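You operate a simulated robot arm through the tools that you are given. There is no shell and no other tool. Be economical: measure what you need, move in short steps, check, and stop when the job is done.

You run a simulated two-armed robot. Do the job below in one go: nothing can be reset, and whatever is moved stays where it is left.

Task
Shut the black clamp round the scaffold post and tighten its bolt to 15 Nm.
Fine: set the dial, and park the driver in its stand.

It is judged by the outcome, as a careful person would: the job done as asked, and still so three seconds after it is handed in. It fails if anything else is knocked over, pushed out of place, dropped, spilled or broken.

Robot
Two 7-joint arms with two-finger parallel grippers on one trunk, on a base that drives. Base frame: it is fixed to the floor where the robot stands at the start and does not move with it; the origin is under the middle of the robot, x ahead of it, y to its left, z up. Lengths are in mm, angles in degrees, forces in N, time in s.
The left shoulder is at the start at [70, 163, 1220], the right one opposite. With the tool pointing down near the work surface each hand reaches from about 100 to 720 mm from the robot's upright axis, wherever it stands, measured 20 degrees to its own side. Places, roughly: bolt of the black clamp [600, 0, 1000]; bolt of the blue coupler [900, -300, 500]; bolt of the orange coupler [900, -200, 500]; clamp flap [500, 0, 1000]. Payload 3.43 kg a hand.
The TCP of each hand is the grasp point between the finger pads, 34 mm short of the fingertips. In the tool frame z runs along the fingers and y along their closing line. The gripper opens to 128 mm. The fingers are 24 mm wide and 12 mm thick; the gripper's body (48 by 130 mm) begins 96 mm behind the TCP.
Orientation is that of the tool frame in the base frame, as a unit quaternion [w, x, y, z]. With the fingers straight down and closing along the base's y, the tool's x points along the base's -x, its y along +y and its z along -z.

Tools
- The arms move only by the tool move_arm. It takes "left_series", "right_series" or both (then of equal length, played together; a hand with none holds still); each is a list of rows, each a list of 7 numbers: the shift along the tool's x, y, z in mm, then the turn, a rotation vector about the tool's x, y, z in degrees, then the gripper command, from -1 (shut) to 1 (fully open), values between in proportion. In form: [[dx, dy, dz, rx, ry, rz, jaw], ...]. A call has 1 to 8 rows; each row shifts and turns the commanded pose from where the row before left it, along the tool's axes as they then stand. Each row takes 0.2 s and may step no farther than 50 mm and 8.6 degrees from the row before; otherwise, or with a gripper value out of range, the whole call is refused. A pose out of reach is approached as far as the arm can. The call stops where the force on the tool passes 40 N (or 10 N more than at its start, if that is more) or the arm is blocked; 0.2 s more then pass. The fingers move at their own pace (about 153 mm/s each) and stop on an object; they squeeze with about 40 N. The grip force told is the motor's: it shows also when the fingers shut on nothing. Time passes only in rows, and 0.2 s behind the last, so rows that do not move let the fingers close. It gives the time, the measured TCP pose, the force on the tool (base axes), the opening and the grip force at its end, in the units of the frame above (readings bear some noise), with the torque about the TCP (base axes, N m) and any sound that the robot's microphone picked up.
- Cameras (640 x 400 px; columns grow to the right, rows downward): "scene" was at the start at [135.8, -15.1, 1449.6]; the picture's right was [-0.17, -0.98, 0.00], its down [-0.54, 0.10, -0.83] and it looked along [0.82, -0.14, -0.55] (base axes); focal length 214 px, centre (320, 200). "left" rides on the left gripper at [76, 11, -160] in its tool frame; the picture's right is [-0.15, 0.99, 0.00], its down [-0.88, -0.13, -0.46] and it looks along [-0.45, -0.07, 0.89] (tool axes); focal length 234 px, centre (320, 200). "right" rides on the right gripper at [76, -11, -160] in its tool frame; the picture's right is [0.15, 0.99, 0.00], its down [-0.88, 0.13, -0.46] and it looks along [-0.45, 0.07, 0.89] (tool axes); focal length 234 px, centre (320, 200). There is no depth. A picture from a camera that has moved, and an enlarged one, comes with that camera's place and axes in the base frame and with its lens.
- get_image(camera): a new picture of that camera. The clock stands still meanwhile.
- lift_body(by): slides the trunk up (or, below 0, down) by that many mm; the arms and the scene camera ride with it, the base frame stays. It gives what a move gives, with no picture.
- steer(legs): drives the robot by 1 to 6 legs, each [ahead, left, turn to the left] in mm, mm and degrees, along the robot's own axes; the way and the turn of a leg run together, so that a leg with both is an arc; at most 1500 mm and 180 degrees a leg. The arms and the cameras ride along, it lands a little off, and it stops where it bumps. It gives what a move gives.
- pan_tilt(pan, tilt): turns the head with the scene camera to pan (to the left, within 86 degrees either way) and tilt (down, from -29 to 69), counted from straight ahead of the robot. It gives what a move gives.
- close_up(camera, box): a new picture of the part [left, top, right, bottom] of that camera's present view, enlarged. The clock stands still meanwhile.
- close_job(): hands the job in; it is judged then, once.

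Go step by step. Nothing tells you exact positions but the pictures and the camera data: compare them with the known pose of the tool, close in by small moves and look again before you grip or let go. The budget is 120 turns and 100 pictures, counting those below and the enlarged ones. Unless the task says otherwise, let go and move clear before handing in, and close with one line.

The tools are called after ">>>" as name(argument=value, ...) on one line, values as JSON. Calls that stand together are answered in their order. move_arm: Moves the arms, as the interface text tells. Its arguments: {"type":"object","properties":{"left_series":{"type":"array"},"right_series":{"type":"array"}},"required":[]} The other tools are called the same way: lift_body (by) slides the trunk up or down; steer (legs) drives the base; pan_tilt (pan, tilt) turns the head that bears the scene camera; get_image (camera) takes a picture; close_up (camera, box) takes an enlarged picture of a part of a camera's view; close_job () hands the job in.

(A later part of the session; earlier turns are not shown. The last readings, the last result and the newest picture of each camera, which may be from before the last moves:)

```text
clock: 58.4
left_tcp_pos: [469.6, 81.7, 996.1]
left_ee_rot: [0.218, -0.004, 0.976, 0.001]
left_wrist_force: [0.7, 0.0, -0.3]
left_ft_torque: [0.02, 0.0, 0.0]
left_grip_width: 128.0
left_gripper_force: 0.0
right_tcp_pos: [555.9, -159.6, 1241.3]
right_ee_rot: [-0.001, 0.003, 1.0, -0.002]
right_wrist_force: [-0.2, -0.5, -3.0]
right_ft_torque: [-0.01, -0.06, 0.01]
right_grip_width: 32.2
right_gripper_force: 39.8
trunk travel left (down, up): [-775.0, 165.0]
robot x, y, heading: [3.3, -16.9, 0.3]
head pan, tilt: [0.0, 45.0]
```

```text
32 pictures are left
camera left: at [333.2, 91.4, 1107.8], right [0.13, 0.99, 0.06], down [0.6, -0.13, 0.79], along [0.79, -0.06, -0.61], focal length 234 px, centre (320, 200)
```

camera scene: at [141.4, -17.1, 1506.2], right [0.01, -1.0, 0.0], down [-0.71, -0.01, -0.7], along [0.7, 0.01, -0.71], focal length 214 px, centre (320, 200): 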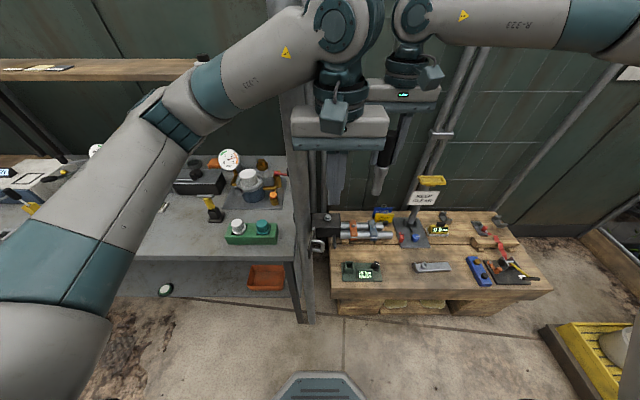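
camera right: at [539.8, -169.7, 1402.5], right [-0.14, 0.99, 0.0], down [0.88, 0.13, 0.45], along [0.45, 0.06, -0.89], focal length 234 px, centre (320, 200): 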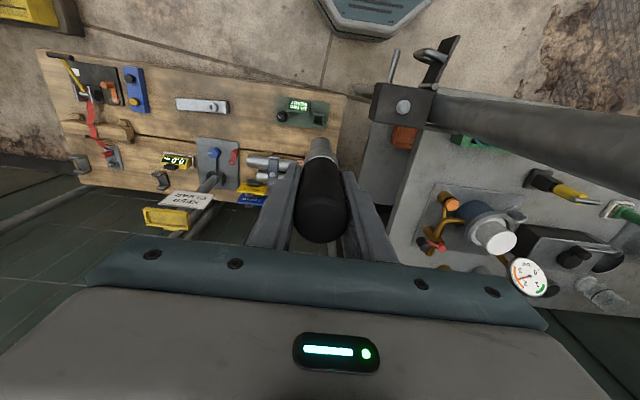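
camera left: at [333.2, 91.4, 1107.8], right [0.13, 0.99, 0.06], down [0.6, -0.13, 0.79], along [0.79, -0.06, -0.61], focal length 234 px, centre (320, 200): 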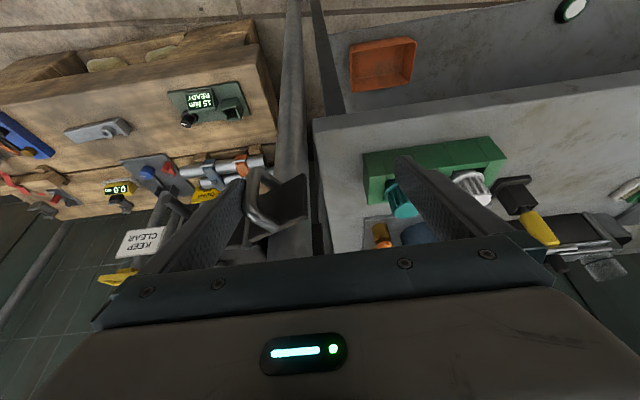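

Good. I'll push on toward closing.

>>> move_arm(left_series=[[-4.5, 7, 2, 0, 0, 0, 1], [-5.5, 6, 2.5, 0, 0, 0, 1], [-5.5, 5, 2.5, 0, 0, 0, 1]])

>>> close_up(camera="left", box=[200, 120, 340, 260])

```text
clock: 59.2
left_tcp_pos: [486.2, 98.1, 995.1]
left_ee_rot: [0.219, -0.003, 0.976, 0.002]
left_wrist_force: [0.3, 0.1, 0.9]
left_ft_torque: [0.01, 0.03, 0.02]
left_grip_width: 128.1
left_gripper_force: 0.1
right_tcp_pos: [556.6, -160.0, 1242.9]
right_ee_rot: [-0.001, 0.003, 1.0, -0.002]
right_wrist_force: [-0.1, 1.3, -3.5]
right_ft_torque: [-0.01, 0.03, -0.01]
right_grip_width: 32.1
right_gripper_force: 39.4
trunk travel left (down, up): [-775.0, 165.0]
robot x, y, heading: [2.3, -18.0, 0.4]
head pan, tilt: [0.0, 45.0]
```

```text
2.86 times, centred on (270, 190) of left
camera zoom: at [350.0, 108.7, 1107.6], right [0.13, 0.99, 0.06], down [0.6, -0.13, 0.79], along [0.79, -0.06, -0.61], focal length 669 px, centre (463, 229)
```

zoom: 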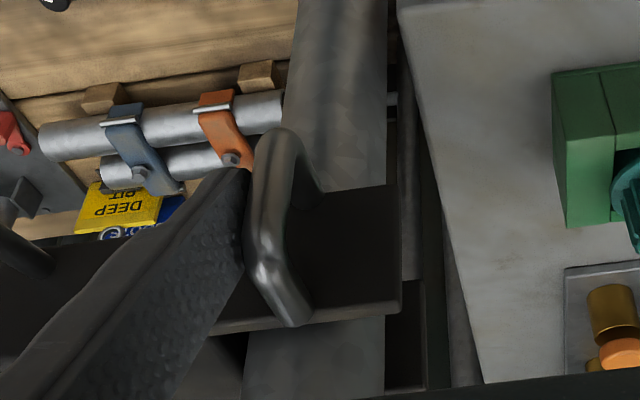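

Nearly shut. I'll press a bit further until I feel resistance.

>>> move_arm(left_series=[[-3.6, 4, 1.7, 0, 0, 0, 1], [-3.6, 4, 1.7, 0, 0, 0, 1], [-3.6, 4, 1.7, 0, 0, 0, 1]])

>>> close_up(camera="left", box=[200, 120, 340, 260])

```text
clock: 60.0
left_tcp_pos: [493.9, 100.6, 995.1]
left_ee_rot: [0.216, 0.005, 0.976, -0.008]
left_wrist_force: [-6.3, -20.6, 2.0]
left_ft_torque: [-0.07, -0.26, -0.34]
left_grip_width: 128.3
left_gripper_force: 0.4
right_tcp_pos: [554.9, -164.2, 1241.7]
right_ee_rot: [-0.002, 0.004, 1.0, -0.002]
right_wrist_force: [0.6, 0.2, -4.3]
right_ft_torque: [-0.02, -0.02, -0.01]
right_grip_width: 32.3
right_gripper_force: 39.7
trunk travel left (down, up): [-775.0, 165.0]
robot x, y, heading: [1.3, -18.8, 0.4]
head pan, tilt: [0.0, 45.0]
stopped in row 3 (left hand): the force on the tool passed its limit at 42 N (the readings are from after the stop); the commanded pose is now the measured one
```

```text
2.86 times, centred on (270, 190) of left
camera zoom: at [358.1, 115.4, 1108.1], right [0.15, 0.99, 0.05], down [0.6, -0.13, 0.79], along [0.78, -0.09, -0.62], focal length 669 px, centre (463, 229)
```

zoom: 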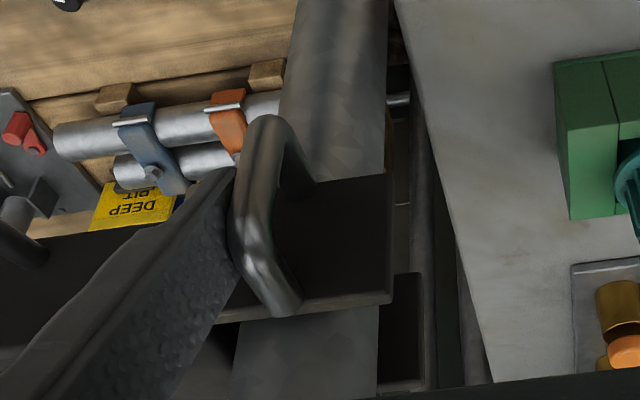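

The flap is against its stop and lies parallel to the block face: shut. I'll ease the left finger off a little to see whether it stays.

>>> move_arm(left_series=[[0, -6, 0, 0, 0, 0, 1], [0, -2, 0, 0, 0, 0, 1], [0, 0, 0, 0, 0, 0, 1]])

>>> close_up(camera="left", box=[200, 120, 340, 260])

```text
clock: 60.8
left_tcp_pos: [495.2, 95.7, 993.5]
left_ee_rot: [0.217, 0.002, 0.976, -0.003]
left_wrist_force: [0.4, 0.1, 0.6]
left_ft_torque: [0.03, 0.01, -0.01]
left_grip_width: 127.8
left_gripper_force: 0.0
right_tcp_pos: [554.9, -162.9, 1242.7]
right_ee_rot: [-0.002, 0.003, 1.0, 0.0]
right_wrist_force: [-1.0, -0.3, -3.8]
right_ft_torque: [-0.01, -0.05, 0.04]
right_grip_width: 32.0
right_gripper_force: 40.1
trunk travel left (down, up): [-775.0, 165.0]
robot x, y, heading: [-0.3, -18.5, 0.5]
head pan, tilt: [0.0, 45.0]
```

```text
2.86 times, centred on (270, 190) of left
camera zoom: at [358.5, 108.8, 1107.5], right [0.14, 0.99, 0.06], down [0.6, -0.13, 0.79], along [0.78, -0.07, -0.62], focal length 669 px, centre (463, 229)
```

zoom: 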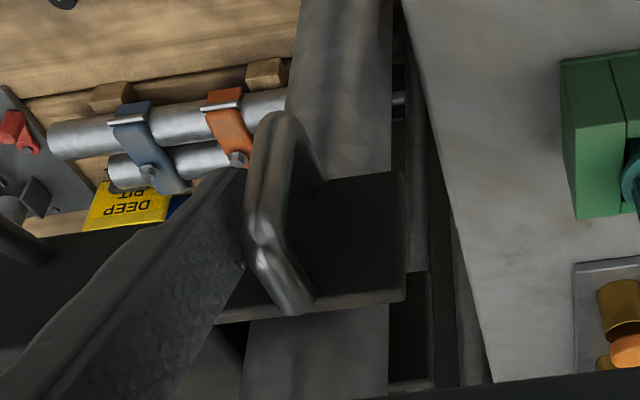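

It seems to stay. I'll withdraw the left hand back and up, clear of everything, and view the clamp.

>>> move_arm(left_series=[[0, 0, -30, 0, 0, 0, 1], [0, 0, -45, 0, 0, 0, 1], [0, 0, -45, 0, 0, 0, 1], [30, 20, -30, 0, 0, 0, 1], [40, 25, 0, 0, 0, 0, 1], [40, 25, 0, 0, 0, 0, 1], [30, 30, -20, 0, 0, 0, 1], [0, 30, -30, 0, 0, 0, 1]])

>>> close_up(camera="scene", box=[270, 170, 390, 290])

```text
clock: 62.6
left_tcp_pos: [467.8, 157.5, 1145.9]
left_ee_rot: [0.216, 0.003, 0.976, -0.004]
left_wrist_force: [-0.7, 0.2, 0.2]
left_ft_torque: [0.01, -0.01, -0.02]
left_grip_width: 128.0
left_gripper_force: 0.0
left hand out of reach, approached as far as the arm can: row 3, 4, 5, 6, 7, 8
right_tcp_pos: [553.8, -161.4, 1242.8]
right_ee_rot: [-0.001, 0.003, 1.0, -0.002]
right_wrist_force: [-0.5, 0.1, -3.4]
right_ft_torque: [0.0, 0.0, 0.05]
right_grip_width: 32.1
right_gripper_force: 40.2
trunk travel left (down, up): [-775.0, 165.0]
robot x, y, heading: [3.0, -21.5, 0.2]
head pan, tilt: [0.0, 45.0]
```

```text
3.33 times, centred on (330, 230) of scene
camera zoom: at [130.2, -15.4, 1507.5], right [0.01, -1.0, 0.0], down [-0.71, 0.0, -0.71], along [0.71, 0.0, -0.71], focal length 715 px, centre (287, 100)
```

zoom: 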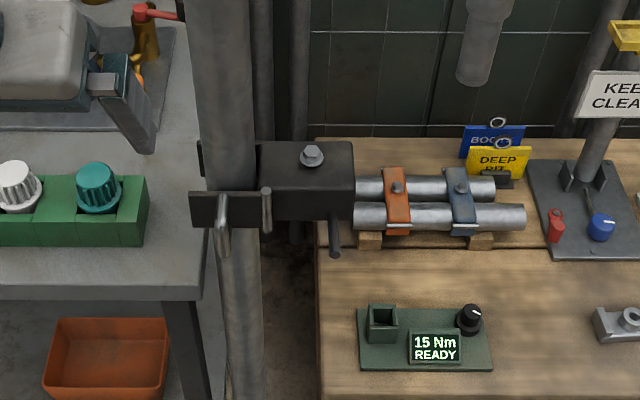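

The flap stays shut. For the bolt, the post leaves room only with the gripper's long side away from it, so I'll retract the right hand and turn the robot 25° left to approach from the right.

>>> move_arm(right_series=[[40, 0, 0, 0, 0, -8, -1], [40, 0, 0, 0, 0, 0, -1], [40, 0, 0, 0, 0, 0, -1], [30, 0, 0, 0, 0, 0, -1]])

>>> steer(legs=[[0, -32, 0], [0, 0, 25]])

>>> get_image(camera="scene")

```text
clock: 63.6
left_tcp_pos: [467.3, 156.7, 1147.4]
left_ee_rot: [0.216, 0.002, 0.976, -0.002]
left_wrist_force: [-0.1, 0.6, -0.5]
left_ft_torque: [-0.02, -0.05, 0.01]
left_grip_width: 128.1
left_gripper_force: 0.0
right_tcp_pos: [406.1, -177.0, 1243.2]
right_ee_rot: [0.0, -0.067, 0.998, -0.001]
right_wrist_force: [-0.5, 0.3, -3.4]
right_ft_torque: [0.03, -0.04, -0.01]
right_grip_width: 32.2
right_gripper_force: 39.9
trunk travel left (down, up): [-775.0, 165.0]
robot x, y, heading: [1.6, -16.1, 0.3]
head pan, tilt: [0.0, 45.0]
```

```text
clock: 65.8
left_tcp_pos: [353.7, 303.2, 1145.9]
left_ee_rot: [0.21, -0.208, 0.954, 0.043]
left_wrist_force: [-0.5, 0.4, 0.3]
left_ft_torque: [0.02, -0.02, 0.01]
left_grip_width: 128.1
left_gripper_force: 0.0
right_tcp_pos: [437.7, -24.1, 1243.1]
right_ee_rot: [-0.001, -0.279, 0.96, -0.001]
right_wrist_force: [-0.5, -0.1, -3.6]
right_ft_torque: [0.01, 0.0, 0.0]
right_grip_width: 32.4
right_gripper_force: 40.3
trunk travel left (down, up): [-775.0, 165.0]
robot x, y, heading: [1.4, -49.6, 25.2]
head pan, tilt: [0.0, 45.0]
```

```text
27 pictures are left
camera scene: at [119.8, 5.9, 1507.3], right [0.42, -0.91, 0.0], down [-0.64, -0.3, -0.71], along [0.64, 0.3, -0.71], focal length 214 px, centre (320, 200)
```

scene: 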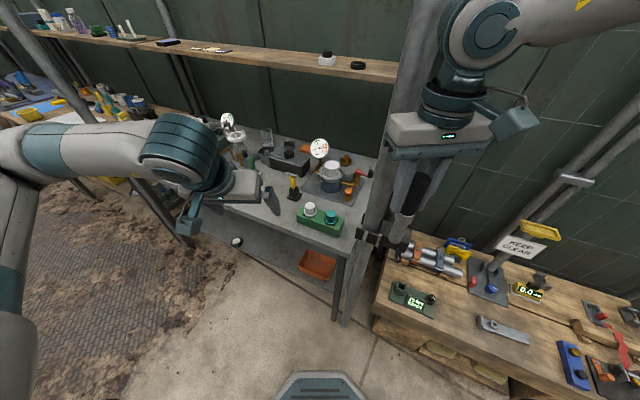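

Right hand is in front of the clamp. I'll yaw it about 78° counter-clockwise in place (giving room for clockwise tightening).

>>> move_arm(right_series=[[0, 0, 0, 0, 0, -8, -1], [0, 0, 0, 0, 0, -8, -1], [0, 0, 0, 0, 0, -8, -1], [0, 0, 0, 0, 0, -8, -1], [0, 0, 0, 0, 0, -8, -1], [0, 0, 0, 0, 0, -8, -1], [0, 0, 0, 0, 0, -8, -1], [0, 0, 0, 0, 0, -8, -1]])

>>> move_arm(right_series=[[0, 0, 0, 0, 0, -7, -1], [0, 0, 0, 0, 0, -7, -1], [0, 0, 0, 0, 0, 0, -1]])

```text
clock: 67.6
left_tcp_pos: [353.3, 302.8, 1145.5]
left_ee_rot: [0.211, -0.208, 0.954, 0.043]
left_wrist_force: [-0.4, -0.7, -0.2]
left_ft_torque: [0.0, 0.0, -0.02]
left_grip_width: 128.1
left_gripper_force: 0.1
right_tcp_pos: [437.8, -24.4, 1242.8]
right_ee_rot: [0.003, 0.746, -0.666, 0.0]
right_wrist_force: [0.6, 0.1, -4.0]
right_ft_torque: [0.01, 0.07, -0.02]
right_grip_width: 31.9
right_gripper_force: 39.7
trunk travel left (down, up): [-775.0, 165.0]
robot x, y, heading: [1.3, -49.7, 25.0]
head pan, tilt: [0.0, 45.0]
```

```text
clock: 68.4
left_tcp_pos: [350.2, 303.4, 1146.6]
left_ee_rot: [0.211, -0.207, 0.954, 0.042]
left_wrist_force: [-0.7, 0.4, -0.2]
left_ft_torque: [-0.02, 0.03, -0.05]
left_grip_width: 128.0
left_gripper_force: 0.1
right_tcp_pos: [429.8, -23.3, 1243.7]
right_ee_rot: [0.001, 0.82, -0.572, 0.002]
right_wrist_force: [0.3, 0.8, -3.4]
right_ft_torque: [0.02, -0.03, 0.03]
right_grip_width: 32.1
right_gripper_force: 39.8
right hand out of reach, approached as far as the arm can: row 2
trunk travel left (down, up): [-775.0, 165.0]
robot x, y, heading: [0.7, -50.9, 25.1]
head pan, tilt: [0.0, 45.0]
```

I'm at the yaw limit; I'll back off 5° and carry the driver over the bolt at a safe height.

>>> move_arm(right_series=[[0, 0, 0, 0, 0, 5, -1], [11.6, -29.7, 0, 0, 0, 0, -1], [11.6, -29.7, 0, 0, 0, 0, -1], [11.6, -29.7, 0, 0, 0, 0, -1], [11.6, -29.7, 0, 0, 0, 0, -1], [0, 0, 30, 0, 0, 0, -1], [0, 0, 30, 0, 0, 0, -1]])

>>> close_up(camera="scene", box=[330, 160, 470, 290])

>>> get_image(camera="right")

```text
clock: 70.0
left_tcp_pos: [351.9, 303.5, 1146.3]
left_ee_rot: [0.21, -0.208, 0.954, 0.044]
left_wrist_force: [-0.9, -0.2, -0.5]
left_ft_torque: [-0.03, -0.01, 0.02]
left_grip_width: 128.0
left_gripper_force: 0.1
right_tcp_pos: [458.6, -23.2, 1182.3]
right_ee_rot: [0.003, 0.795, -0.606, 0.0]
right_wrist_force: [-0.4, -0.2, -4.5]
right_ft_torque: [0.06, -0.01, -0.04]
right_grip_width: 32.5
right_gripper_force: 39.8
right hand out of reach, approached as far as the arm can: row 2, 3, 4, 5
trunk travel left (down, up): [-775.0, 165.0]
robot x, y, heading: [4.4, -50.9, 25.2]
head pan, tilt: [0.0, 45.0]
```

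```text
3.08 times, centred on (400, 225) of scene
camera zoom: at [119.9, 5.9, 1507.4], right [0.42, -0.91, 0.0], down [-0.64, -0.3, -0.71], along [0.64, 0.3, -0.71], focal length 660 px, centre (74, 123)
```

zoom: 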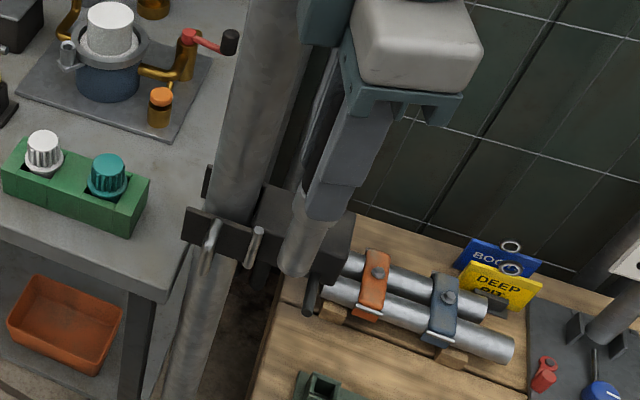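

```text
25 pictures are left
camera right: at [489.8, -92.6, 1342.2], right [-0.92, -0.4, 0.0], down [-0.36, 0.82, 0.45], along [-0.19, 0.41, -0.89], focal length 234 px, centre (320, 200)
```

right: 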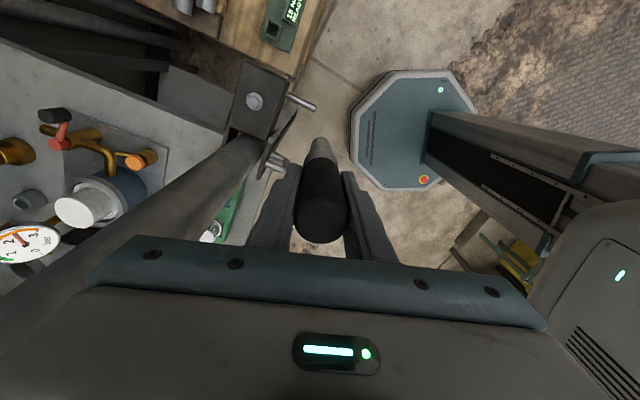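

The right camera confirms the bolt at [557.5,-36.5]. I'll drive the robot so the hand shifts by about [+99,-13].

>>> steer(legs=[[84, -55, 0]])

>>> get_image(camera="right")

>>> close_up(camera="scene", box=[310, 160, 450, 320])

```text
clock: 71.1
left_tcp_pos: [451.4, 289.8, 1146.8]
left_ee_rot: [0.211, -0.207, 0.954, 0.043]
left_wrist_force: [-0.1, -0.5, 0.1]
left_ft_torque: [-0.04, 0.0, -0.01]
left_grip_width: 128.1
left_gripper_force: 0.0
right_tcp_pos: [556.4, -38.0, 1183.0]
right_ee_rot: [0.003, 0.796, -0.606, 0.001]
right_wrist_force: [0.4, 0.1, -3.7]
right_ft_torque: [0.01, -0.07, 0.0]
right_grip_width: 32.2
right_gripper_force: 39.9
trunk travel left (down, up): [-775.0, 165.0]
robot x, y, heading: [100.5, -65.2, 25.2]
head pan, tilt: [0.0, 45.0]
```

```text
24 pictures are left
camera right: at [587.0, -106.0, 1343.0], right [-0.92, -0.4, 0.0], down [-0.36, 0.82, 0.45], along [-0.18, 0.41, -0.89], focal length 234 px, centre (320, 200)
```

right: 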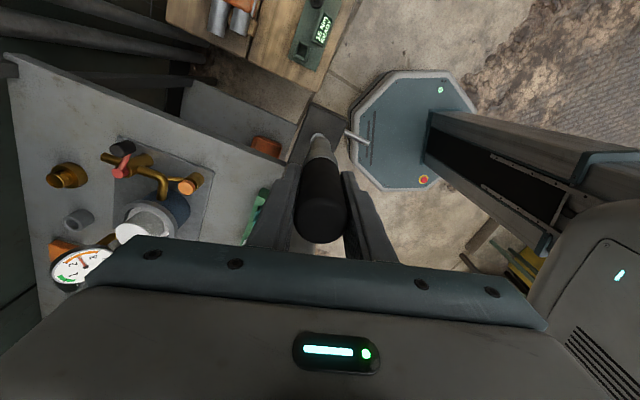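

```text
2.50 times, centred on (380, 240) of scene
camera zoom: at [217.2, -7.2, 1507.5], right [0.42, -0.91, 0.0], down [-0.64, -0.3, -0.71], along [0.64, 0.3, -0.71], focal length 536 px, centre (170, 100)
```

zoom: 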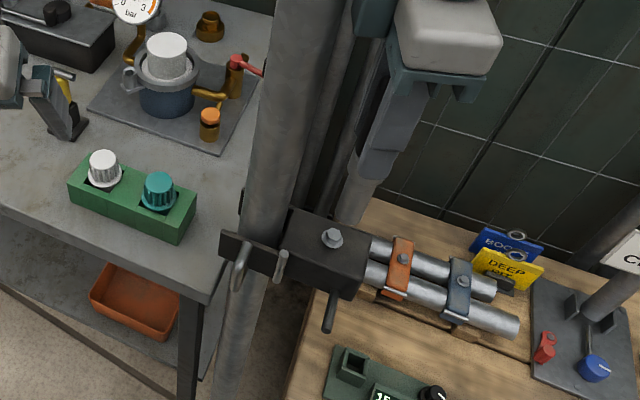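

>>> close_up(camera="scene", box=[370, 210, 420, 270])

```text
6.67 times, centred on (395, 240) of scene
camera zoom: at [217.2, -7.2, 1507.5], right [0.42, -0.91, 0.0], down [-0.64, -0.3, -0.71], along [0.64, 0.3, -0.71], focal length 1430 px, centre (-180, -67)
```

zoom: 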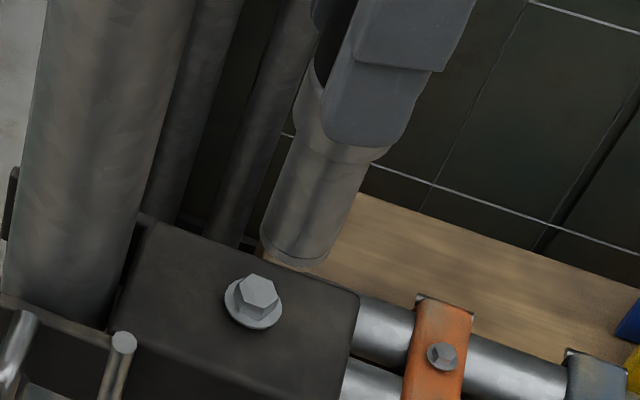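

The driver's end is about 4–5 mm off the bolt toward −y and a little short in x. I'll correct and come down to ~10 mm above the head.

>>> move_arm(right_series=[[-3.2, -3.5, 0, 0, 0, 0, -1], [0, 0, 15, 0, 0, 0, -1], [0, 0, 13, 0, 0, 0, -1]])

>>> close_up(camera="scene", box=[370, 210, 420, 270])

>>> close_up(camera="right", box=[270, 90, 370, 190])

```text
clock: 71.9
left_tcp_pos: [453.3, 289.9, 1144.4]
left_ee_rot: [0.211, -0.207, 0.954, 0.043]
left_wrist_force: [0.1, 0.3, 0.2]
left_ft_torque: [0.01, -0.01, 0.02]
left_grip_width: 128.0
left_gripper_force: 0.1
right_tcp_pos: [560.1, -33.8, 1154.1]
right_ee_rot: [0.003, 0.796, -0.606, 0.0]
right_wrist_force: [-0.3, 0.1, -3.6]
right_ft_torque: [0.02, 0.04, 0.02]
right_grip_width: 31.9
right_gripper_force: 40.1
trunk travel left (down, up): [-775.0, 165.0]
robot x, y, heading: [95.6, -66.9, 25.2]
head pan, tilt: [0.0, 45.0]
```

```text
6.67 times, centred on (395, 240) of scene
camera zoom: at [220.0, -7.6, 1507.2], right [0.42, -0.91, 0.0], down [-0.64, -0.3, -0.71], along [0.64, 0.3, -0.71], focal length 1430 px, centre (-180, -67)
```

zoom: 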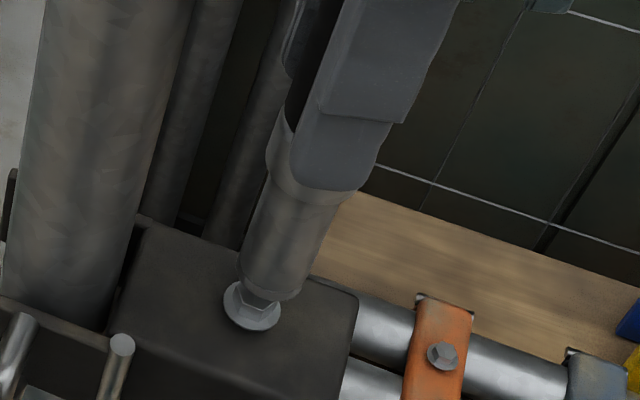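

```text
4.00 times, centred on (320, 140) of right
camera zoom: at [591.7, -102.9, 1313.8], right [-0.92, -0.4, 0.0], down [-0.36, 0.82, 0.45], along [-0.19, 0.41, -0.89], focal length 937 px, centre (320, 440)
```

zoom: 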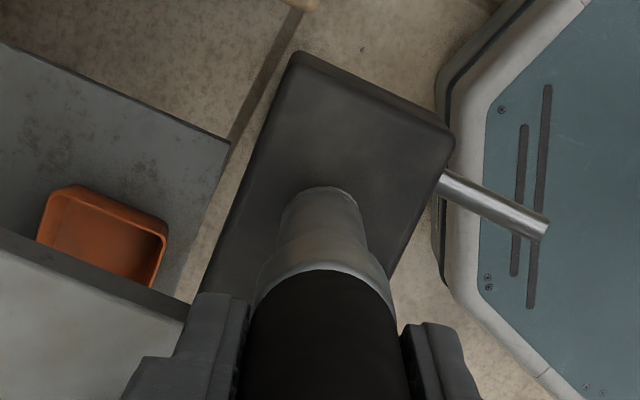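

Still ~3 mm short toward +y. I'll correct that and lower gently, watching the force.

>>> move_arm(right_series=[[-2.9, -0.8, 0, 0, 0, 0, -1], [0, 0, 5, 0, 0, 0, -1], [0, 0, 4, 0, 0, 0, -1]])

>>> close_up(camera="scene", box=[370, 210, 420, 270])

```text
clock: 72.7
left_tcp_pos: [451.6, 289.5, 1144.4]
left_ee_rot: [0.211, -0.206, 0.955, 0.043]
left_wrist_force: [-1.2, 0.2, -0.3]
left_ft_torque: [-0.01, -0.01, -0.02]
left_grip_width: 128.1
left_gripper_force: 0.2
right_tcp_pos: [560.0, -32.3, 1146.1]
right_ee_rot: [0.001, 0.795, -0.606, 0.0]
right_wrist_force: [1.3, -3.5, -1.6]
right_ft_torque: [0.7, 0.05, -0.03]
right_grip_width: 32.0
right_gripper_force: 40.0
trunk travel left (down, up): [-775.0, 165.0]
robot x, y, heading: [104.6, -69.0, 25.1]
head pan, tilt: [0.0, 45.0]
```

```text
6.67 times, centred on (395, 240) of scene
camera zoom: at [218.7, -8.7, 1507.4], right [0.42, -0.91, 0.0], down [-0.64, -0.3, -0.71], along [0.64, 0.3, -0.71], focal length 1430 px, centre (-180, -67)
```

zoom: 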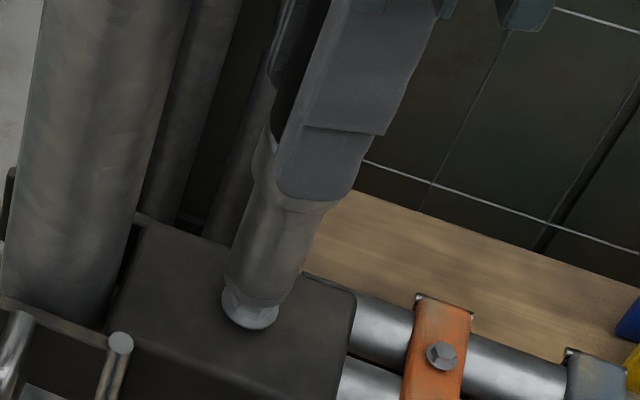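

The socket is coming over the head. I'll press down gently.

>>> move_arm(right_series=[[0, 0, 4, 0, 0, 0, -1], [0, 0, 4, 0, 0, 0, -1]])

>>> close_up(camera="scene", box=[370, 210, 420, 270])

```text
clock: 73.3
left_tcp_pos: [452.1, 288.4, 1146.4]
left_ee_rot: [0.211, -0.207, 0.955, 0.043]
left_wrist_force: [-0.5, 0.7, 0.0]
left_ft_torque: [-0.03, 0.0, 0.01]
left_grip_width: 128.1
left_gripper_force: 0.1
right_tcp_pos: [559.0, -31.6, 1138.2]
right_ee_rot: [0.003, 0.795, -0.607, 0.0]
right_wrist_force: [1.0, -5.3, -1.5]
right_ft_torque: [0.85, 0.19, -0.04]
right_grip_width: 32.2
right_gripper_force: 39.7
trunk travel left (down, up): [-775.0, 165.0]
robot x, y, heading: [99.6, -65.4, 25.4]
head pan, tilt: [0.0, 45.0]
```

```text
6.67 times, centred on (395, 240) of scene
camera zoom: at [218.6, -8.9, 1507.4], right [0.42, -0.91, 0.0], down [-0.64, -0.3, -0.71], along [0.64, 0.3, -0.71], focal length 1430 px, centre (-180, -67)
```

zoom: 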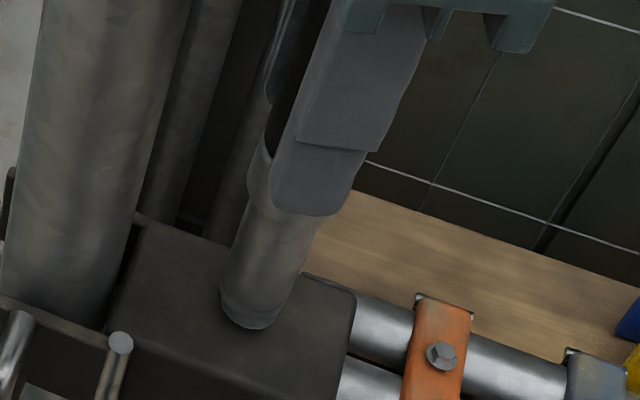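

The socket is seated over the bolt head. Now I'll turn clockwise and watch the torque.

>>> move_arm(right_series=[[0, 0, 0.5, 0, 0, 5, -1], [0, 0, 0, 0, 0, 8, -1], [0, 0, 0, 0, 0, 8, -1], [0, 0, 0, 0, 0, 8, -1]])

```text
clock: 74.3
left_tcp_pos: [449.7, 286.9, 1145.8]
left_ee_rot: [0.211, -0.206, 0.954, 0.042]
left_wrist_force: [-0.6, -0.1, 0.3]
left_ft_torque: [0.02, 0.01, -0.02]
left_grip_width: 127.8
left_gripper_force: 0.1
right_tcp_pos: [556.4, -33.4, 1137.8]
right_ee_rot: [-0.002, -0.617, 0.787, -0.001]
right_wrist_force: [-7.6, -11.3, -3.1]
right_ft_torque: [1.62, -1.05, 0.4]
right_grip_width: 31.9
right_gripper_force: 39.6
trunk travel left (down, up): [-775.0, 165.0]
robot x, y, heading: [102.2, -63.2, 25.0]
head pan, tilt: [0.0, 45.0]
```

It turns (0.4 Nm so far). I'll relieve the side load a bit and keep turning.

>>> move_arm(right_series=[[2.5, 0.8, 0, 0, 0, 6, -1], [0, 0, 0, 0, 0, 8, -1], [0, 0, 0, 0, 0, 8, -1], [0, 0, 0, 0, 0, 8, -1]])

>>> close_up(camera="scene", box=[350, 150, 430, 340])

```text
clock: 75.3
left_tcp_pos: [452.4, 288.9, 1147.0]
left_ee_rot: [0.21, -0.207, 0.955, 0.043]
left_wrist_force: [0.3, -0.1, 0.0]
left_ft_torque: [-0.01, 0.03, 0.0]
left_grip_width: 127.8
left_gripper_force: 0.0
right_tcp_pos: [559.0, -33.9, 1136.8]
right_ee_rot: [-0.001, -0.393, 0.92, -0.001]
right_wrist_force: [2.8, -2.0, -4.7]
right_ft_torque: [0.22, -0.54, 0.12]
right_grip_width: 31.9
right_gripper_force: 39.8
trunk travel left (down, up): [-775.0, 165.0]
robot x, y, heading: [97.0, -63.2, 25.3]
head pan, tilt: [0.0, 45.0]
```

```text
2.11 times, centred on (390, 245) of scene
camera zoom: at [218.9, -7.4, 1507.3], right [0.42, -0.91, 0.0], down [-0.64, -0.3, -0.71], along [0.64, 0.3, -0.71], focal length 452 px, centre (173, 105)
```

zoom: 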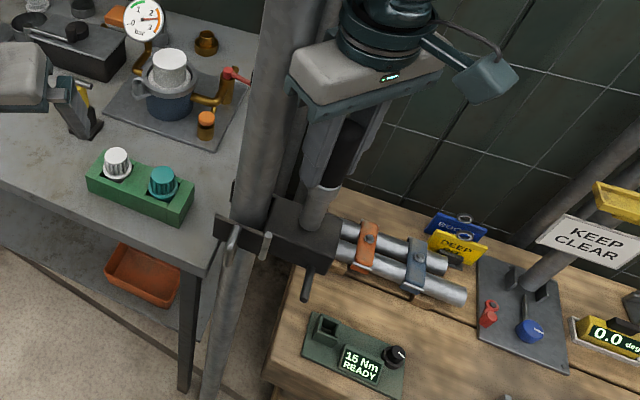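

The driver follows; the hand is near the post now. I'll loosen the fingers slightly (still caging the handle), turn back counter-clockwise, for another stroke.

>>> move_arm(right_series=[[0, 0, 0, 0, 0, 0, -0.4], [0, 0, 0, 0, 0, -8.5, -0.4], [0, 0, 0, 0, 0, -8.5, -0.4], [0, 0, 0, 0, 0, -8.5, -0.4], [0, 0, 0, 0, 0, -8.5, -0.4], [0, 0, 0, 0, 0, -8.5, -0.4], [0, 0, 0, 0, 0, -8.5, -0.4], [0, 0, 0, 0, 0, -8.5, -0.4]])

>>> move_arm(right_series=[[0, 0, 0, 0, 0, 0, -1], [0, 0, 0, 0, 0, 8.5, -1], [0, 0, 0, 0, 0, 8.5, -1], [0, 0, 0, 0, 0, 8.5, -1], [0, 0, 0, 0, 0, 8.5, -1], [0, 0, 0, 0, 0, 8.5, -1], [0, 0, 0, 0, 0, 8.5, -1], [0, 0, 0, 0, 0, 8.5, -1]])

>>> close_up(camera="scene", box=[360, 190, 420, 310])

```text
clock: 77.1
left_tcp_pos: [453.8, 287.5, 1144.6]
left_ee_rot: [0.209, -0.206, 0.955, 0.045]
left_wrist_force: [0.8, 0.3, 0.1]
left_ft_torque: [0.03, 0.06, 0.02]
left_grip_width: 128.1
left_gripper_force: 0.0
right_tcp_pos: [561.0, -36.4, 1134.5]
right_ee_rot: [0.003, 0.798, -0.603, -0.001]
right_wrist_force: [0.7, -0.4, 0.1]
right_ft_torque: [0.02, 0.0, -0.01]
right_grip_width: 38.6
right_gripper_force: 0.8
trunk travel left (down, up): [-775.0, 165.0]
robot x, y, heading: [101.1, -64.1, 25.1]
head pan, tilt: [0.0, 45.0]
```

```text
clock: 78.9
left_tcp_pos: [451.7, 289.3, 1146.2]
left_ee_rot: [0.211, -0.205, 0.955, 0.043]
left_wrist_force: [-0.3, 1.1, 0.7]
left_ft_torque: [0.0, 0.0, -0.02]
left_grip_width: 128.0
left_gripper_force: 0.0
right_tcp_pos: [557.3, -32.7, 1138.5]
right_ee_rot: [-0.001, -0.392, 0.92, -0.002]
right_wrist_force: [0.4, -2.6, 0.2]
right_ft_torque: [-0.25, 0.1, 0.01]
right_grip_width: 31.2
right_gripper_force: 40.2
trunk travel left (down, up): [-775.0, 165.0]
robot x, y, heading: [103.4, -66.0, 24.8]
head pan, tilt: [0.0, 45.0]
```

```text
3.33 times, centred on (390, 250) of scene
camera zoom: at [218.7, -7.9, 1507.4], right [0.42, -0.91, 0.0], down [-0.64, -0.3, -0.71], along [0.64, 0.3, -0.71], focal length 715 px, centre (87, 33)
```

zoom: 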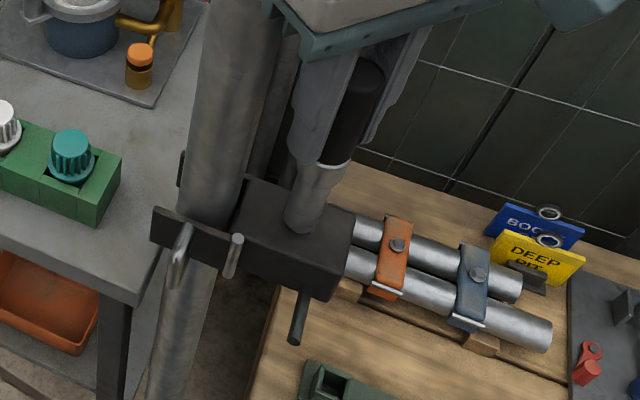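

The caged return worked; the driver stays seated. I'll repeat strokes the same way.

>>> move_arm(right_series=[[0, 0, 0, 0, 0, 0, -0.4], [0, 0, 0, 0, 0, -8.5, -0.4], [0, 0, 0, 0, 0, -8.5, -0.4], [0, 0, 0, 0, 0, -8.5, -0.4], [0, 0, 0, 0, 0, -8.5, -0.4], [0, 0, 0, 0, 0, -8.5, -0.4], [0, 0, 0, 0, 0, -8.5, -0.4], [0, 0, 0, 0, 0, -8.5, -0.4]])

>>> move_arm(right_series=[[0, 0, 0, 0, 0, 0, -1], [0, 0, 0, 0, 0, 8.5, -1], [0, 0, 0, 0, 0, 8.5, -1], [0, 0, 0, 0, 0, 8.5, -1], [0, 0, 0, 0, 0, 8.5, -1], [0, 0, 0, 0, 0, 8.5, -1], [0, 0, 0, 0, 0, 8.5, -1], [0, 0, 0, 0, 0, 8.5, -1]])

>>> close_up(camera="scene", box=[360, 190, 420, 310])

```text
clock: 80.7
left_tcp_pos: [454.6, 286.9, 1145.9]
left_ee_rot: [0.209, -0.207, 0.955, 0.044]
left_wrist_force: [0.7, -1.9, -0.1]
left_ft_torque: [0.03, 0.03, 0.0]
left_grip_width: 128.1
left_gripper_force: 0.1
right_tcp_pos: [561.4, -35.5, 1134.3]
right_ee_rot: [0.003, 0.798, -0.603, -0.002]
right_wrist_force: [0.5, -1.0, -0.5]
right_ft_torque: [0.03, 0.07, 0.01]
right_grip_width: 38.4
right_gripper_force: 0.1
trunk travel left (down, up): [-775.0, 165.0]
robot x, y, heading: [101.1, -62.6, 25.1]
head pan, tilt: [0.0, 45.0]
```

```text
clock: 82.5
left_tcp_pos: [451.0, 288.3, 1146.1]
left_ee_rot: [0.211, -0.207, 0.954, 0.043]
left_wrist_force: [0.3, 0.2, 0.1]
left_ft_torque: [-0.02, 0.02, -0.01]
left_grip_width: 127.9
left_gripper_force: 0.1
right_tcp_pos: [558.0, -33.5, 1137.9]
right_ee_rot: [-0.001, -0.392, 0.92, -0.002]
right_wrist_force: [1.2, -3.5, -4.5]
right_ft_torque: [-0.22, -0.69, 0.18]
right_grip_width: 31.1
right_gripper_force: 40.1
trunk travel left (down, up): [-775.0, 165.0]
robot x, y, heading: [99.9, -64.3, 24.9]
head pan, tilt: [0.0, 45.0]
```

```text
3.33 times, centred on (390, 250) of scene
camera zoom: at [218.5, -8.5, 1507.4], right [0.42, -0.91, 0.0], down [-0.64, -0.3, -0.71], along [0.64, 0.3, -0.71], focal length 715 px, centre (87, 33)
```

zoom: 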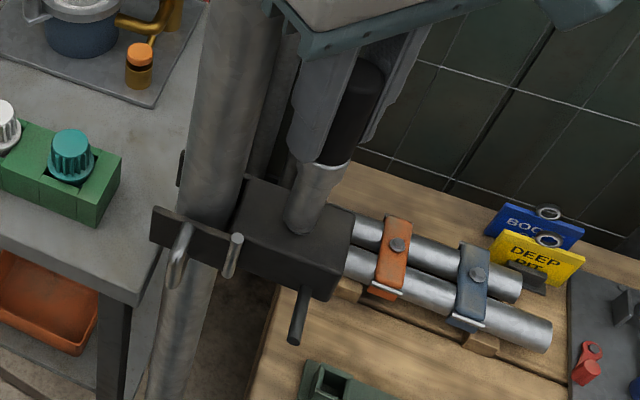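

>>> move_arm(right_series=[[0, 0, 0, 0, 0, 0, -0.4], [0, 0, 0, 0, 0, -8.5, -0.4], [0, 0, 0, 0, 0, -8.5, -0.4], [0, 0, 0, 0, 0, -8.5, -0.4], [0, 0, 0, 0, 0, -8.5, -0.4], [0, 0, 0, 0, 0, -8.5, -0.4], [0, 0, 0, 0, 0, -8.5, -0.4], [0, 0, 0, 0, 0, -8.5, -0.4]])

>>> move_arm(right_series=[[0, 0, 0, 0, 0, 0, -1], [0, 0, 0, 0, 0, 8.5, -1], [0, 0, 0, 0, 0, 8.5, -1], [0, 0, 0, 0, 0, 8.5, -1], [0, 0, 0, 0, 0, 8.5, -1], [0, 0, 0, 0, 0, 8.5, -1], [0, 0, 0, 0, 0, 8.5, -1], [0, 0, 0, 0, 0, 8.5, -1]])

>>> close_up(camera="scene", box=[370, 220, 430, 330])

```text
clock: 84.3
left_tcp_pos: [454.9, 286.6, 1146.6]
left_ee_rot: [0.209, -0.207, 0.955, 0.045]
left_wrist_force: [0.6, -0.6, -0.2]
left_ft_torque: [0.05, 0.04, 0.02]
left_grip_width: 128.2
left_gripper_force: 0.0
right_tcp_pos: [560.6, -35.5, 1136.1]
right_ee_rot: [0.002, 0.798, -0.602, -0.001]
right_wrist_force: [0.5, -0.6, -0.3]
right_ft_torque: [0.04, 0.05, 0.01]
right_grip_width: 38.5
right_gripper_force: 0.0
trunk travel left (down, up): [-775.0, 165.0]
robot x, y, heading: [101.4, -66.3, 24.7]
head pan, tilt: [0.0, 45.0]
```

```text
clock: 86.1
left_tcp_pos: [451.3, 288.8, 1145.5]
left_ee_rot: [0.21, -0.207, 0.955, 0.043]
left_wrist_force: [0.1, -0.1, 0.2]
left_ft_torque: [0.0, -0.02, 0.0]
left_grip_width: 127.9
left_gripper_force: 0.0
right_tcp_pos: [558.0, -32.6, 1137.7]
right_ee_rot: [-0.001, -0.393, 0.92, -0.002]
right_wrist_force: [0.9, -3.3, -0.2]
right_ft_torque: [-0.41, -0.04, 0.01]
right_grip_width: 31.2
right_gripper_force: 39.8
trunk travel left (down, up): [-775.0, 165.0]
robot x, y, heading: [99.7, -63.7, 25.1]
head pan, tilt: [0.0, 45.0]
```

```text
3.64 times, centred on (400, 275) of scene
camera zoom: at [218.7, -7.9, 1507.4], right [0.42, -0.91, 0.0], down [-0.64, -0.3, -0.71], along [0.64, 0.3, -0.71], focal length 780 px, centre (29, -73)
```

zoom: 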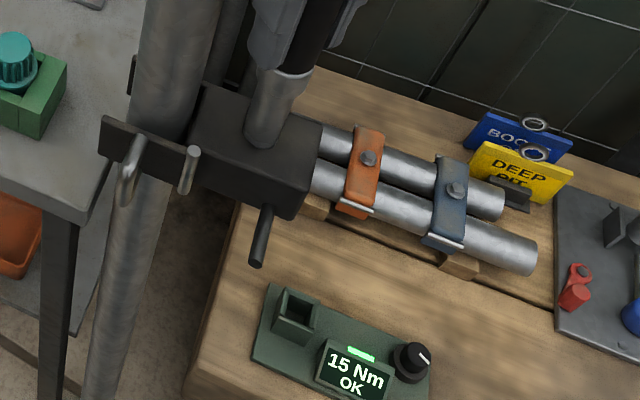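

The display now reads "15 Nm OK" with a green lamp: the bolt is tight. I'll lift the driver straight off and back the robot away.

>>> move_arm(right_series=[[0, 0, -10, 0, 0, 0, -1], [0, 0, -20, 0, 0, 0, -1], [0, 0, -30, 0, 0, 0, -1], [0, 0, -30, 0, 0, 0, -1]])

>>> steer(legs=[[-120, 0, 0]])

>>> get_image(camera="scene")

```text
clock: 87.1
left_tcp_pos: [451.2, 288.8, 1146.6]
left_ee_rot: [0.211, -0.207, 0.955, 0.043]
left_wrist_force: [0.0, 0.4, -0.4]
left_ft_torque: [-0.04, -0.03, -0.02]
left_grip_width: 128.1
left_gripper_force: 0.0
right_tcp_pos: [557.4, -31.7, 1228.4]
right_ee_rot: [0.0, -0.394, 0.919, -0.001]
right_wrist_force: [-3.6, -6.6, -0.8]
right_ft_torque: [1.19, -0.43, 0.33]
right_grip_width: 31.4
right_gripper_force: 39.9
trunk travel left (down, up): [-775.0, 165.0]
robot x, y, heading: [103.1, -65.3, 24.9]
head pan, tilt: [0.0, 45.0]
```

```text
clock: 88.3
left_tcp_pos: [345.3, 242.9, 1145.6]
left_ee_rot: [0.211, -0.208, 0.954, 0.044]
left_wrist_force: [-0.1, 0.0, 0.0]
left_ft_torque: [0.01, -0.02, 0.03]
left_grip_width: 128.3
left_gripper_force: 0.1
right_tcp_pos: [452.6, -79.8, 1226.6]
right_ee_rot: [-0.003, -0.396, 0.918, -0.002]
right_wrist_force: [-0.3, 1.0, -4.1]
right_ft_torque: [0.02, 0.0, -0.03]
right_grip_width: 31.2
right_gripper_force: 40.1
trunk travel left (down, up): [-775.0, 165.0]
robot x, y, heading: [-4.2, -117.3, 25.5]
head pan, tilt: [0.0, 45.0]
```

```text
13 pictures are left
camera scene: at [113.8, -56.4, 1507.1], right [0.43, -0.9, 0.0], down [-0.64, -0.3, -0.71], along [0.64, 0.3, -0.71], focal length 214 px, centre (320, 200)
```

scene: 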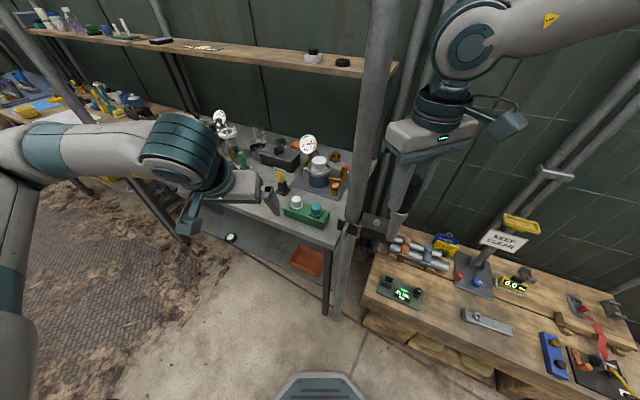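

I'll straighten and pull the left hand back before lowering.

>>> move_arm(left_series=[[0, 0, -10, 0, 8.4, 0, 1], [0, 0, -10, 0, 8.4, 0, 1], [0, 0, -10, 0, 8.2, 0, 1], [40, 0, -20, 0, 0, 0, 1], [40, 0, -20, 0, 0, 0, 1], [40, 0, -20, 0, 0, 0, 1], [40, 0, 0, 0, 0, 0, 1], [40, 0, 0, 0, 0, 0, 1]])

>>> move_arm(right_series=[[0, 0, 0, 0, 0, 7, -1], [0, 0, 0, 0, 0, 7, -1], [0, 0, 0, 0, 0, 7, -1]])

>>> steer(legs=[[0, 0, -25.3]])

```text
clock: 90.1
left_tcp_pos: [188.5, 158.2, 1264.4]
left_ee_rot: [0.0, -0.213, 0.977, -0.002]
left_wrist_force: [0.1, -0.4, 0.8]
left_ft_torque: [0.0, -0.02, 0.01]
left_grip_width: 127.9
left_gripper_force: 0.0
left hand out of reach, approached as far as the arm can: row 7, 8
right_tcp_pos: [453.6, -81.0, 1227.0]
right_ee_rot: [-0.001, -0.395, 0.919, -0.001]
right_wrist_force: [0.4, -0.5, -5.1]
right_ft_torque: [-0.01, -0.04, 0.0]
right_grip_width: 30.8
right_gripper_force: 40.6
trunk travel left (down, up): [-775.0, 165.0]
robot x, y, heading: [-8.7, -110.5, 25.1]
head pan, tilt: [0.0, 45.0]
```

```text
clock: 90.9
left_tcp_pos: [188.6, 160.2, 1265.7]
left_ee_rot: [-0.001, -0.213, 0.977, -0.003]
left_wrist_force: [0.8, 0.2, -0.9]
left_ft_torque: [0.0, -0.02, 0.01]
left_grip_width: 128.1
left_gripper_force: 0.0
right_tcp_pos: [452.5, -79.3, 1227.7]
right_ee_rot: [-0.001, -0.219, 0.976, -0.002]
right_wrist_force: [-0.8, -1.1, -3.4]
right_ft_torque: [-0.02, 0.01, 0.01]
right_grip_width: 31.4
right_gripper_force: 39.6
trunk travel left (down, up): [-775.0, 165.0]
robot x, y, heading: [-3.7, -111.8, 25.3]
head pan, tilt: [0.0, 45.0]
```

```text
clock: 92.6
left_tcp_pos: [287.8, 50.8, 1264.0]
left_ee_rot: [-0.003, 0.008, 1.0, -0.003]
left_wrist_force: [0.6, 0.0, 0.5]
left_ft_torque: [0.03, -0.02, 0.01]
left_grip_width: 128.1
left_gripper_force: 0.1
right_tcp_pos: [421.6, -278.2, 1226.9]
right_ee_rot: [-0.001, -0.001, 1.0, -0.002]
right_wrist_force: [0.1, 0.9, -3.8]
right_ft_torque: [-0.01, -0.02, -0.02]
right_grip_width: 31.0
right_gripper_force: 39.9
trunk travel left (down, up): [-775.0, 165.0]
robot x, y, heading: [-4.9, -110.4, -0.1]
head pan, tilt: [0.0, 45.0]
```

>>> move_arm(left_series=[[0, 0, -45, 0, 0, 0, 1], [0, 0, -45, 0, 0, 0, 1], [0, 0, -45, 0, 0, 0, 1]])

>>> lift_body(by=-400)

>>> lift_body(by=-130)

>>> steer(legs=[[0, 95, 0], [120, 0, 0]])

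>>> pan_tilt(pan=-10, tilt=35)

>>> get_image(camera="scene")

```text
clock: 93.4
left_tcp_pos: [286.1, 51.2, 1400.3]
left_ee_rot: [-0.002, 0.008, 1.0, -0.003]
left_wrist_force: [-0.9, -1.0, -0.6]
left_ft_torque: [-0.01, 0.0, 0.01]
left_grip_width: 127.8
left_gripper_force: 0.1
right_tcp_pos: [421.1, -278.9, 1227.4]
right_ee_rot: [-0.002, -0.002, 1.0, -0.002]
right_wrist_force: [0.0, -0.3, -4.0]
right_ft_torque: [0.03, 0.0, -0.02]
right_grip_width: 31.5
right_gripper_force: 40.0
trunk travel left (down, up): [-775.0, 165.0]
robot x, y, heading: [-3.9, -113.9, -0.3]
head pan, tilt: [0.0, 45.0]
```

```text
clock: 97.3
left_tcp_pos: [287.6, 51.6, 998.7]
left_ee_rot: [-0.002, 0.008, 1.0, -0.002]
left_wrist_force: [0.9, -1.1, 0.4]
left_ft_torque: [0.03, 0.03, 0.0]
left_grip_width: 128.2
left_gripper_force: 0.0
right_tcp_pos: [422.8, -278.6, 827.6]
right_ee_rot: [-0.002, -0.002, 1.0, -0.002]
right_wrist_force: [-0.4, 0.1, -3.8]
right_ft_torque: [-0.01, 0.04, 0.0]
right_grip_width: 31.1
right_gripper_force: 40.0
trunk travel left (down, up): [-375.0, 565.0]
robot x, y, heading: [-4.8, -115.9, -0.6]
head pan, tilt: [0.0, 45.0]
```

```text
clock: 98.8
left_tcp_pos: [287.6, 49.3, 868.6]
left_ee_rot: [-0.002, 0.008, 1.0, -0.003]
left_wrist_force: [-0.1, -0.1, 0.6]
left_ft_torque: [-0.01, -0.02, 0.03]
left_grip_width: 128.3
left_gripper_force: 0.0
right_tcp_pos: [422.4, -279.3, 698.0]
right_ee_rot: [-0.002, -0.001, 1.0, -0.002]
right_wrist_force: [-0.2, -0.1, -4.2]
right_ft_torque: [0.03, -0.02, 0.02]
right_grip_width: 31.0
right_gripper_force: 39.7
trunk travel left (down, up): [-245.0, 695.0]
robot x, y, heading: [-1.0, -114.2, -0.2]
head pan, tilt: [0.0, 45.0]
```

```text
clock: 100.8
left_tcp_pos: [410.3, 145.9, 869.3]
left_ee_rot: [-0.004, 0.009, 1.0, -0.003]
left_wrist_force: [0.2, -0.1, -0.5]
left_ft_torque: [0.01, 0.05, 0.0]
left_grip_width: 128.1
left_gripper_force: 0.0
right_tcp_pos: [541.7, -185.4, 696.5]
right_ee_rot: [-0.002, 0.001, 1.0, -0.001]
right_wrist_force: [0.4, 0.5, -4.2]
right_ft_torque: [-0.05, 0.0, -0.02]
right_grip_width: 31.2
right_gripper_force: 40.3
trunk travel left (down, up): [-245.0, 695.0]
robot x, y, heading: [114.7, -19.2, -0.2]
head pan, tilt: [0.0, 45.0]
```

```text
clock: 101.5
left_tcp_pos: [407.3, 143.9, 868.7]
left_ee_rot: [-0.002, 0.009, 1.0, -0.003]
left_wrist_force: [-0.5, -0.6, 0.0]
left_ft_torque: [-0.01, -0.01, 0.01]
left_grip_width: 128.0
left_gripper_force: 0.0
right_tcp_pos: [541.0, -185.6, 697.4]
right_ee_rot: [-0.002, 0.002, 1.0, -0.001]
right_wrist_force: [-0.6, -0.1, -4.0]
right_ft_torque: [0.0, -0.01, -0.02]
right_grip_width: 31.1
right_gripper_force: 39.9
trunk travel left (down, up): [-245.0, 695.0]
robot x, y, heading: [118.4, -23.2, -0.4]
head pan, tilt: [-10.0, 35.0]
```

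```text
12 pictures are left
camera scene: at [249.6, -34.9, 992.1], right [-0.18, -0.98, 0.0], down [-0.57, 0.1, -0.82], along [0.81, -0.15, -0.57], focal length 214 px, centre (320, 200)
```

scene: 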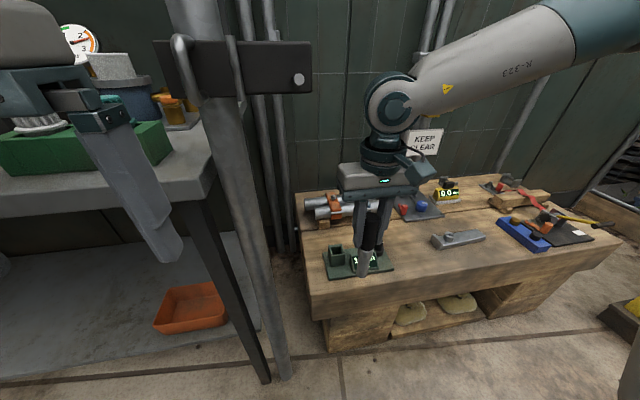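

The flap is still shut. I'll carry the driver over its stand at the original grip position and check alignment.

>>> move_arm(right_series=[[-44, 8, 0, 0, 0, 0, -1], [-44, 8, 0, 0, 0, 0, -1], [-44, 7, 0, 0, 0, 0, -1], [0, 0, 15, 0, 0, 0, -1]])

>>> close_up(camera="scene", box=[310, 170, 410, 290])

>>> close_up(camera="right", box=[260, 70, 380, 200])

```text
clock: 102.5
left_tcp_pos: [407.8, 144.3, 869.6]
left_ee_rot: [-0.002, 0.009, 1.0, -0.003]
left_wrist_force: [-0.1, -0.8, -1.3]
left_ft_torque: [-0.03, 0.0, -0.03]
left_grip_width: 128.3
left_gripper_force: 0.1
right_tcp_pos: [674.5, -165.1, 681.4]
right_ee_rot: [-0.001, 0.001, 1.0, 0.0]
right_wrist_force: [-0.2, 0.3, -4.0]
right_ft_torque: [0.02, -0.01, 0.01]
right_grip_width: 31.3
right_gripper_force: 40.3
trunk travel left (down, up): [-245.0, 695.0]
robot x, y, heading: [111.5, -19.4, -0.4]
head pan, tilt: [-10.0, 35.0]
```

```text
3.33 times, centred on (360, 230) of scene
camera zoom: at [249.2, -34.8, 992.3], right [-0.18, -0.98, 0.0], down [-0.56, 0.1, -0.82], along [0.81, -0.15, -0.57], focal length 715 px, centre (187, 100)
```

zoom: 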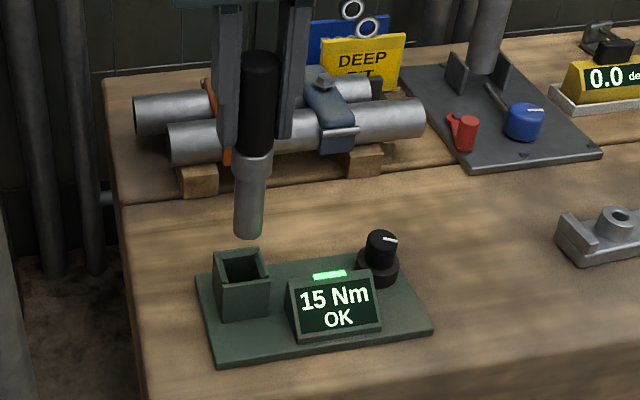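

```text
3.08 times, centred on (320, 135) of right
camera zoom: at [598.4, -174.8, 842.1], right [-0.14, 0.99, 0.0], down [0.88, 0.13, 0.45], along [0.45, 0.06, -0.89], focal length 720 px, centre (320, 400)
```

zoom: 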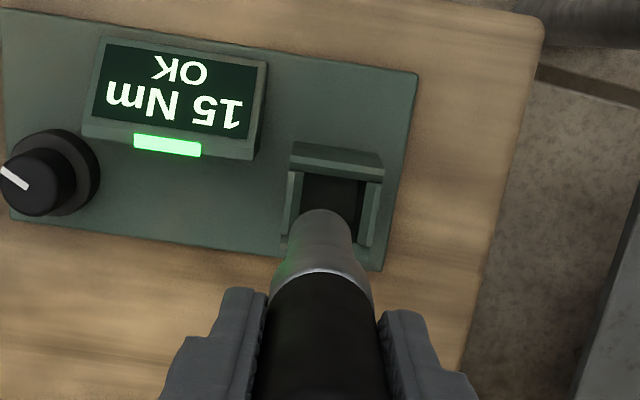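

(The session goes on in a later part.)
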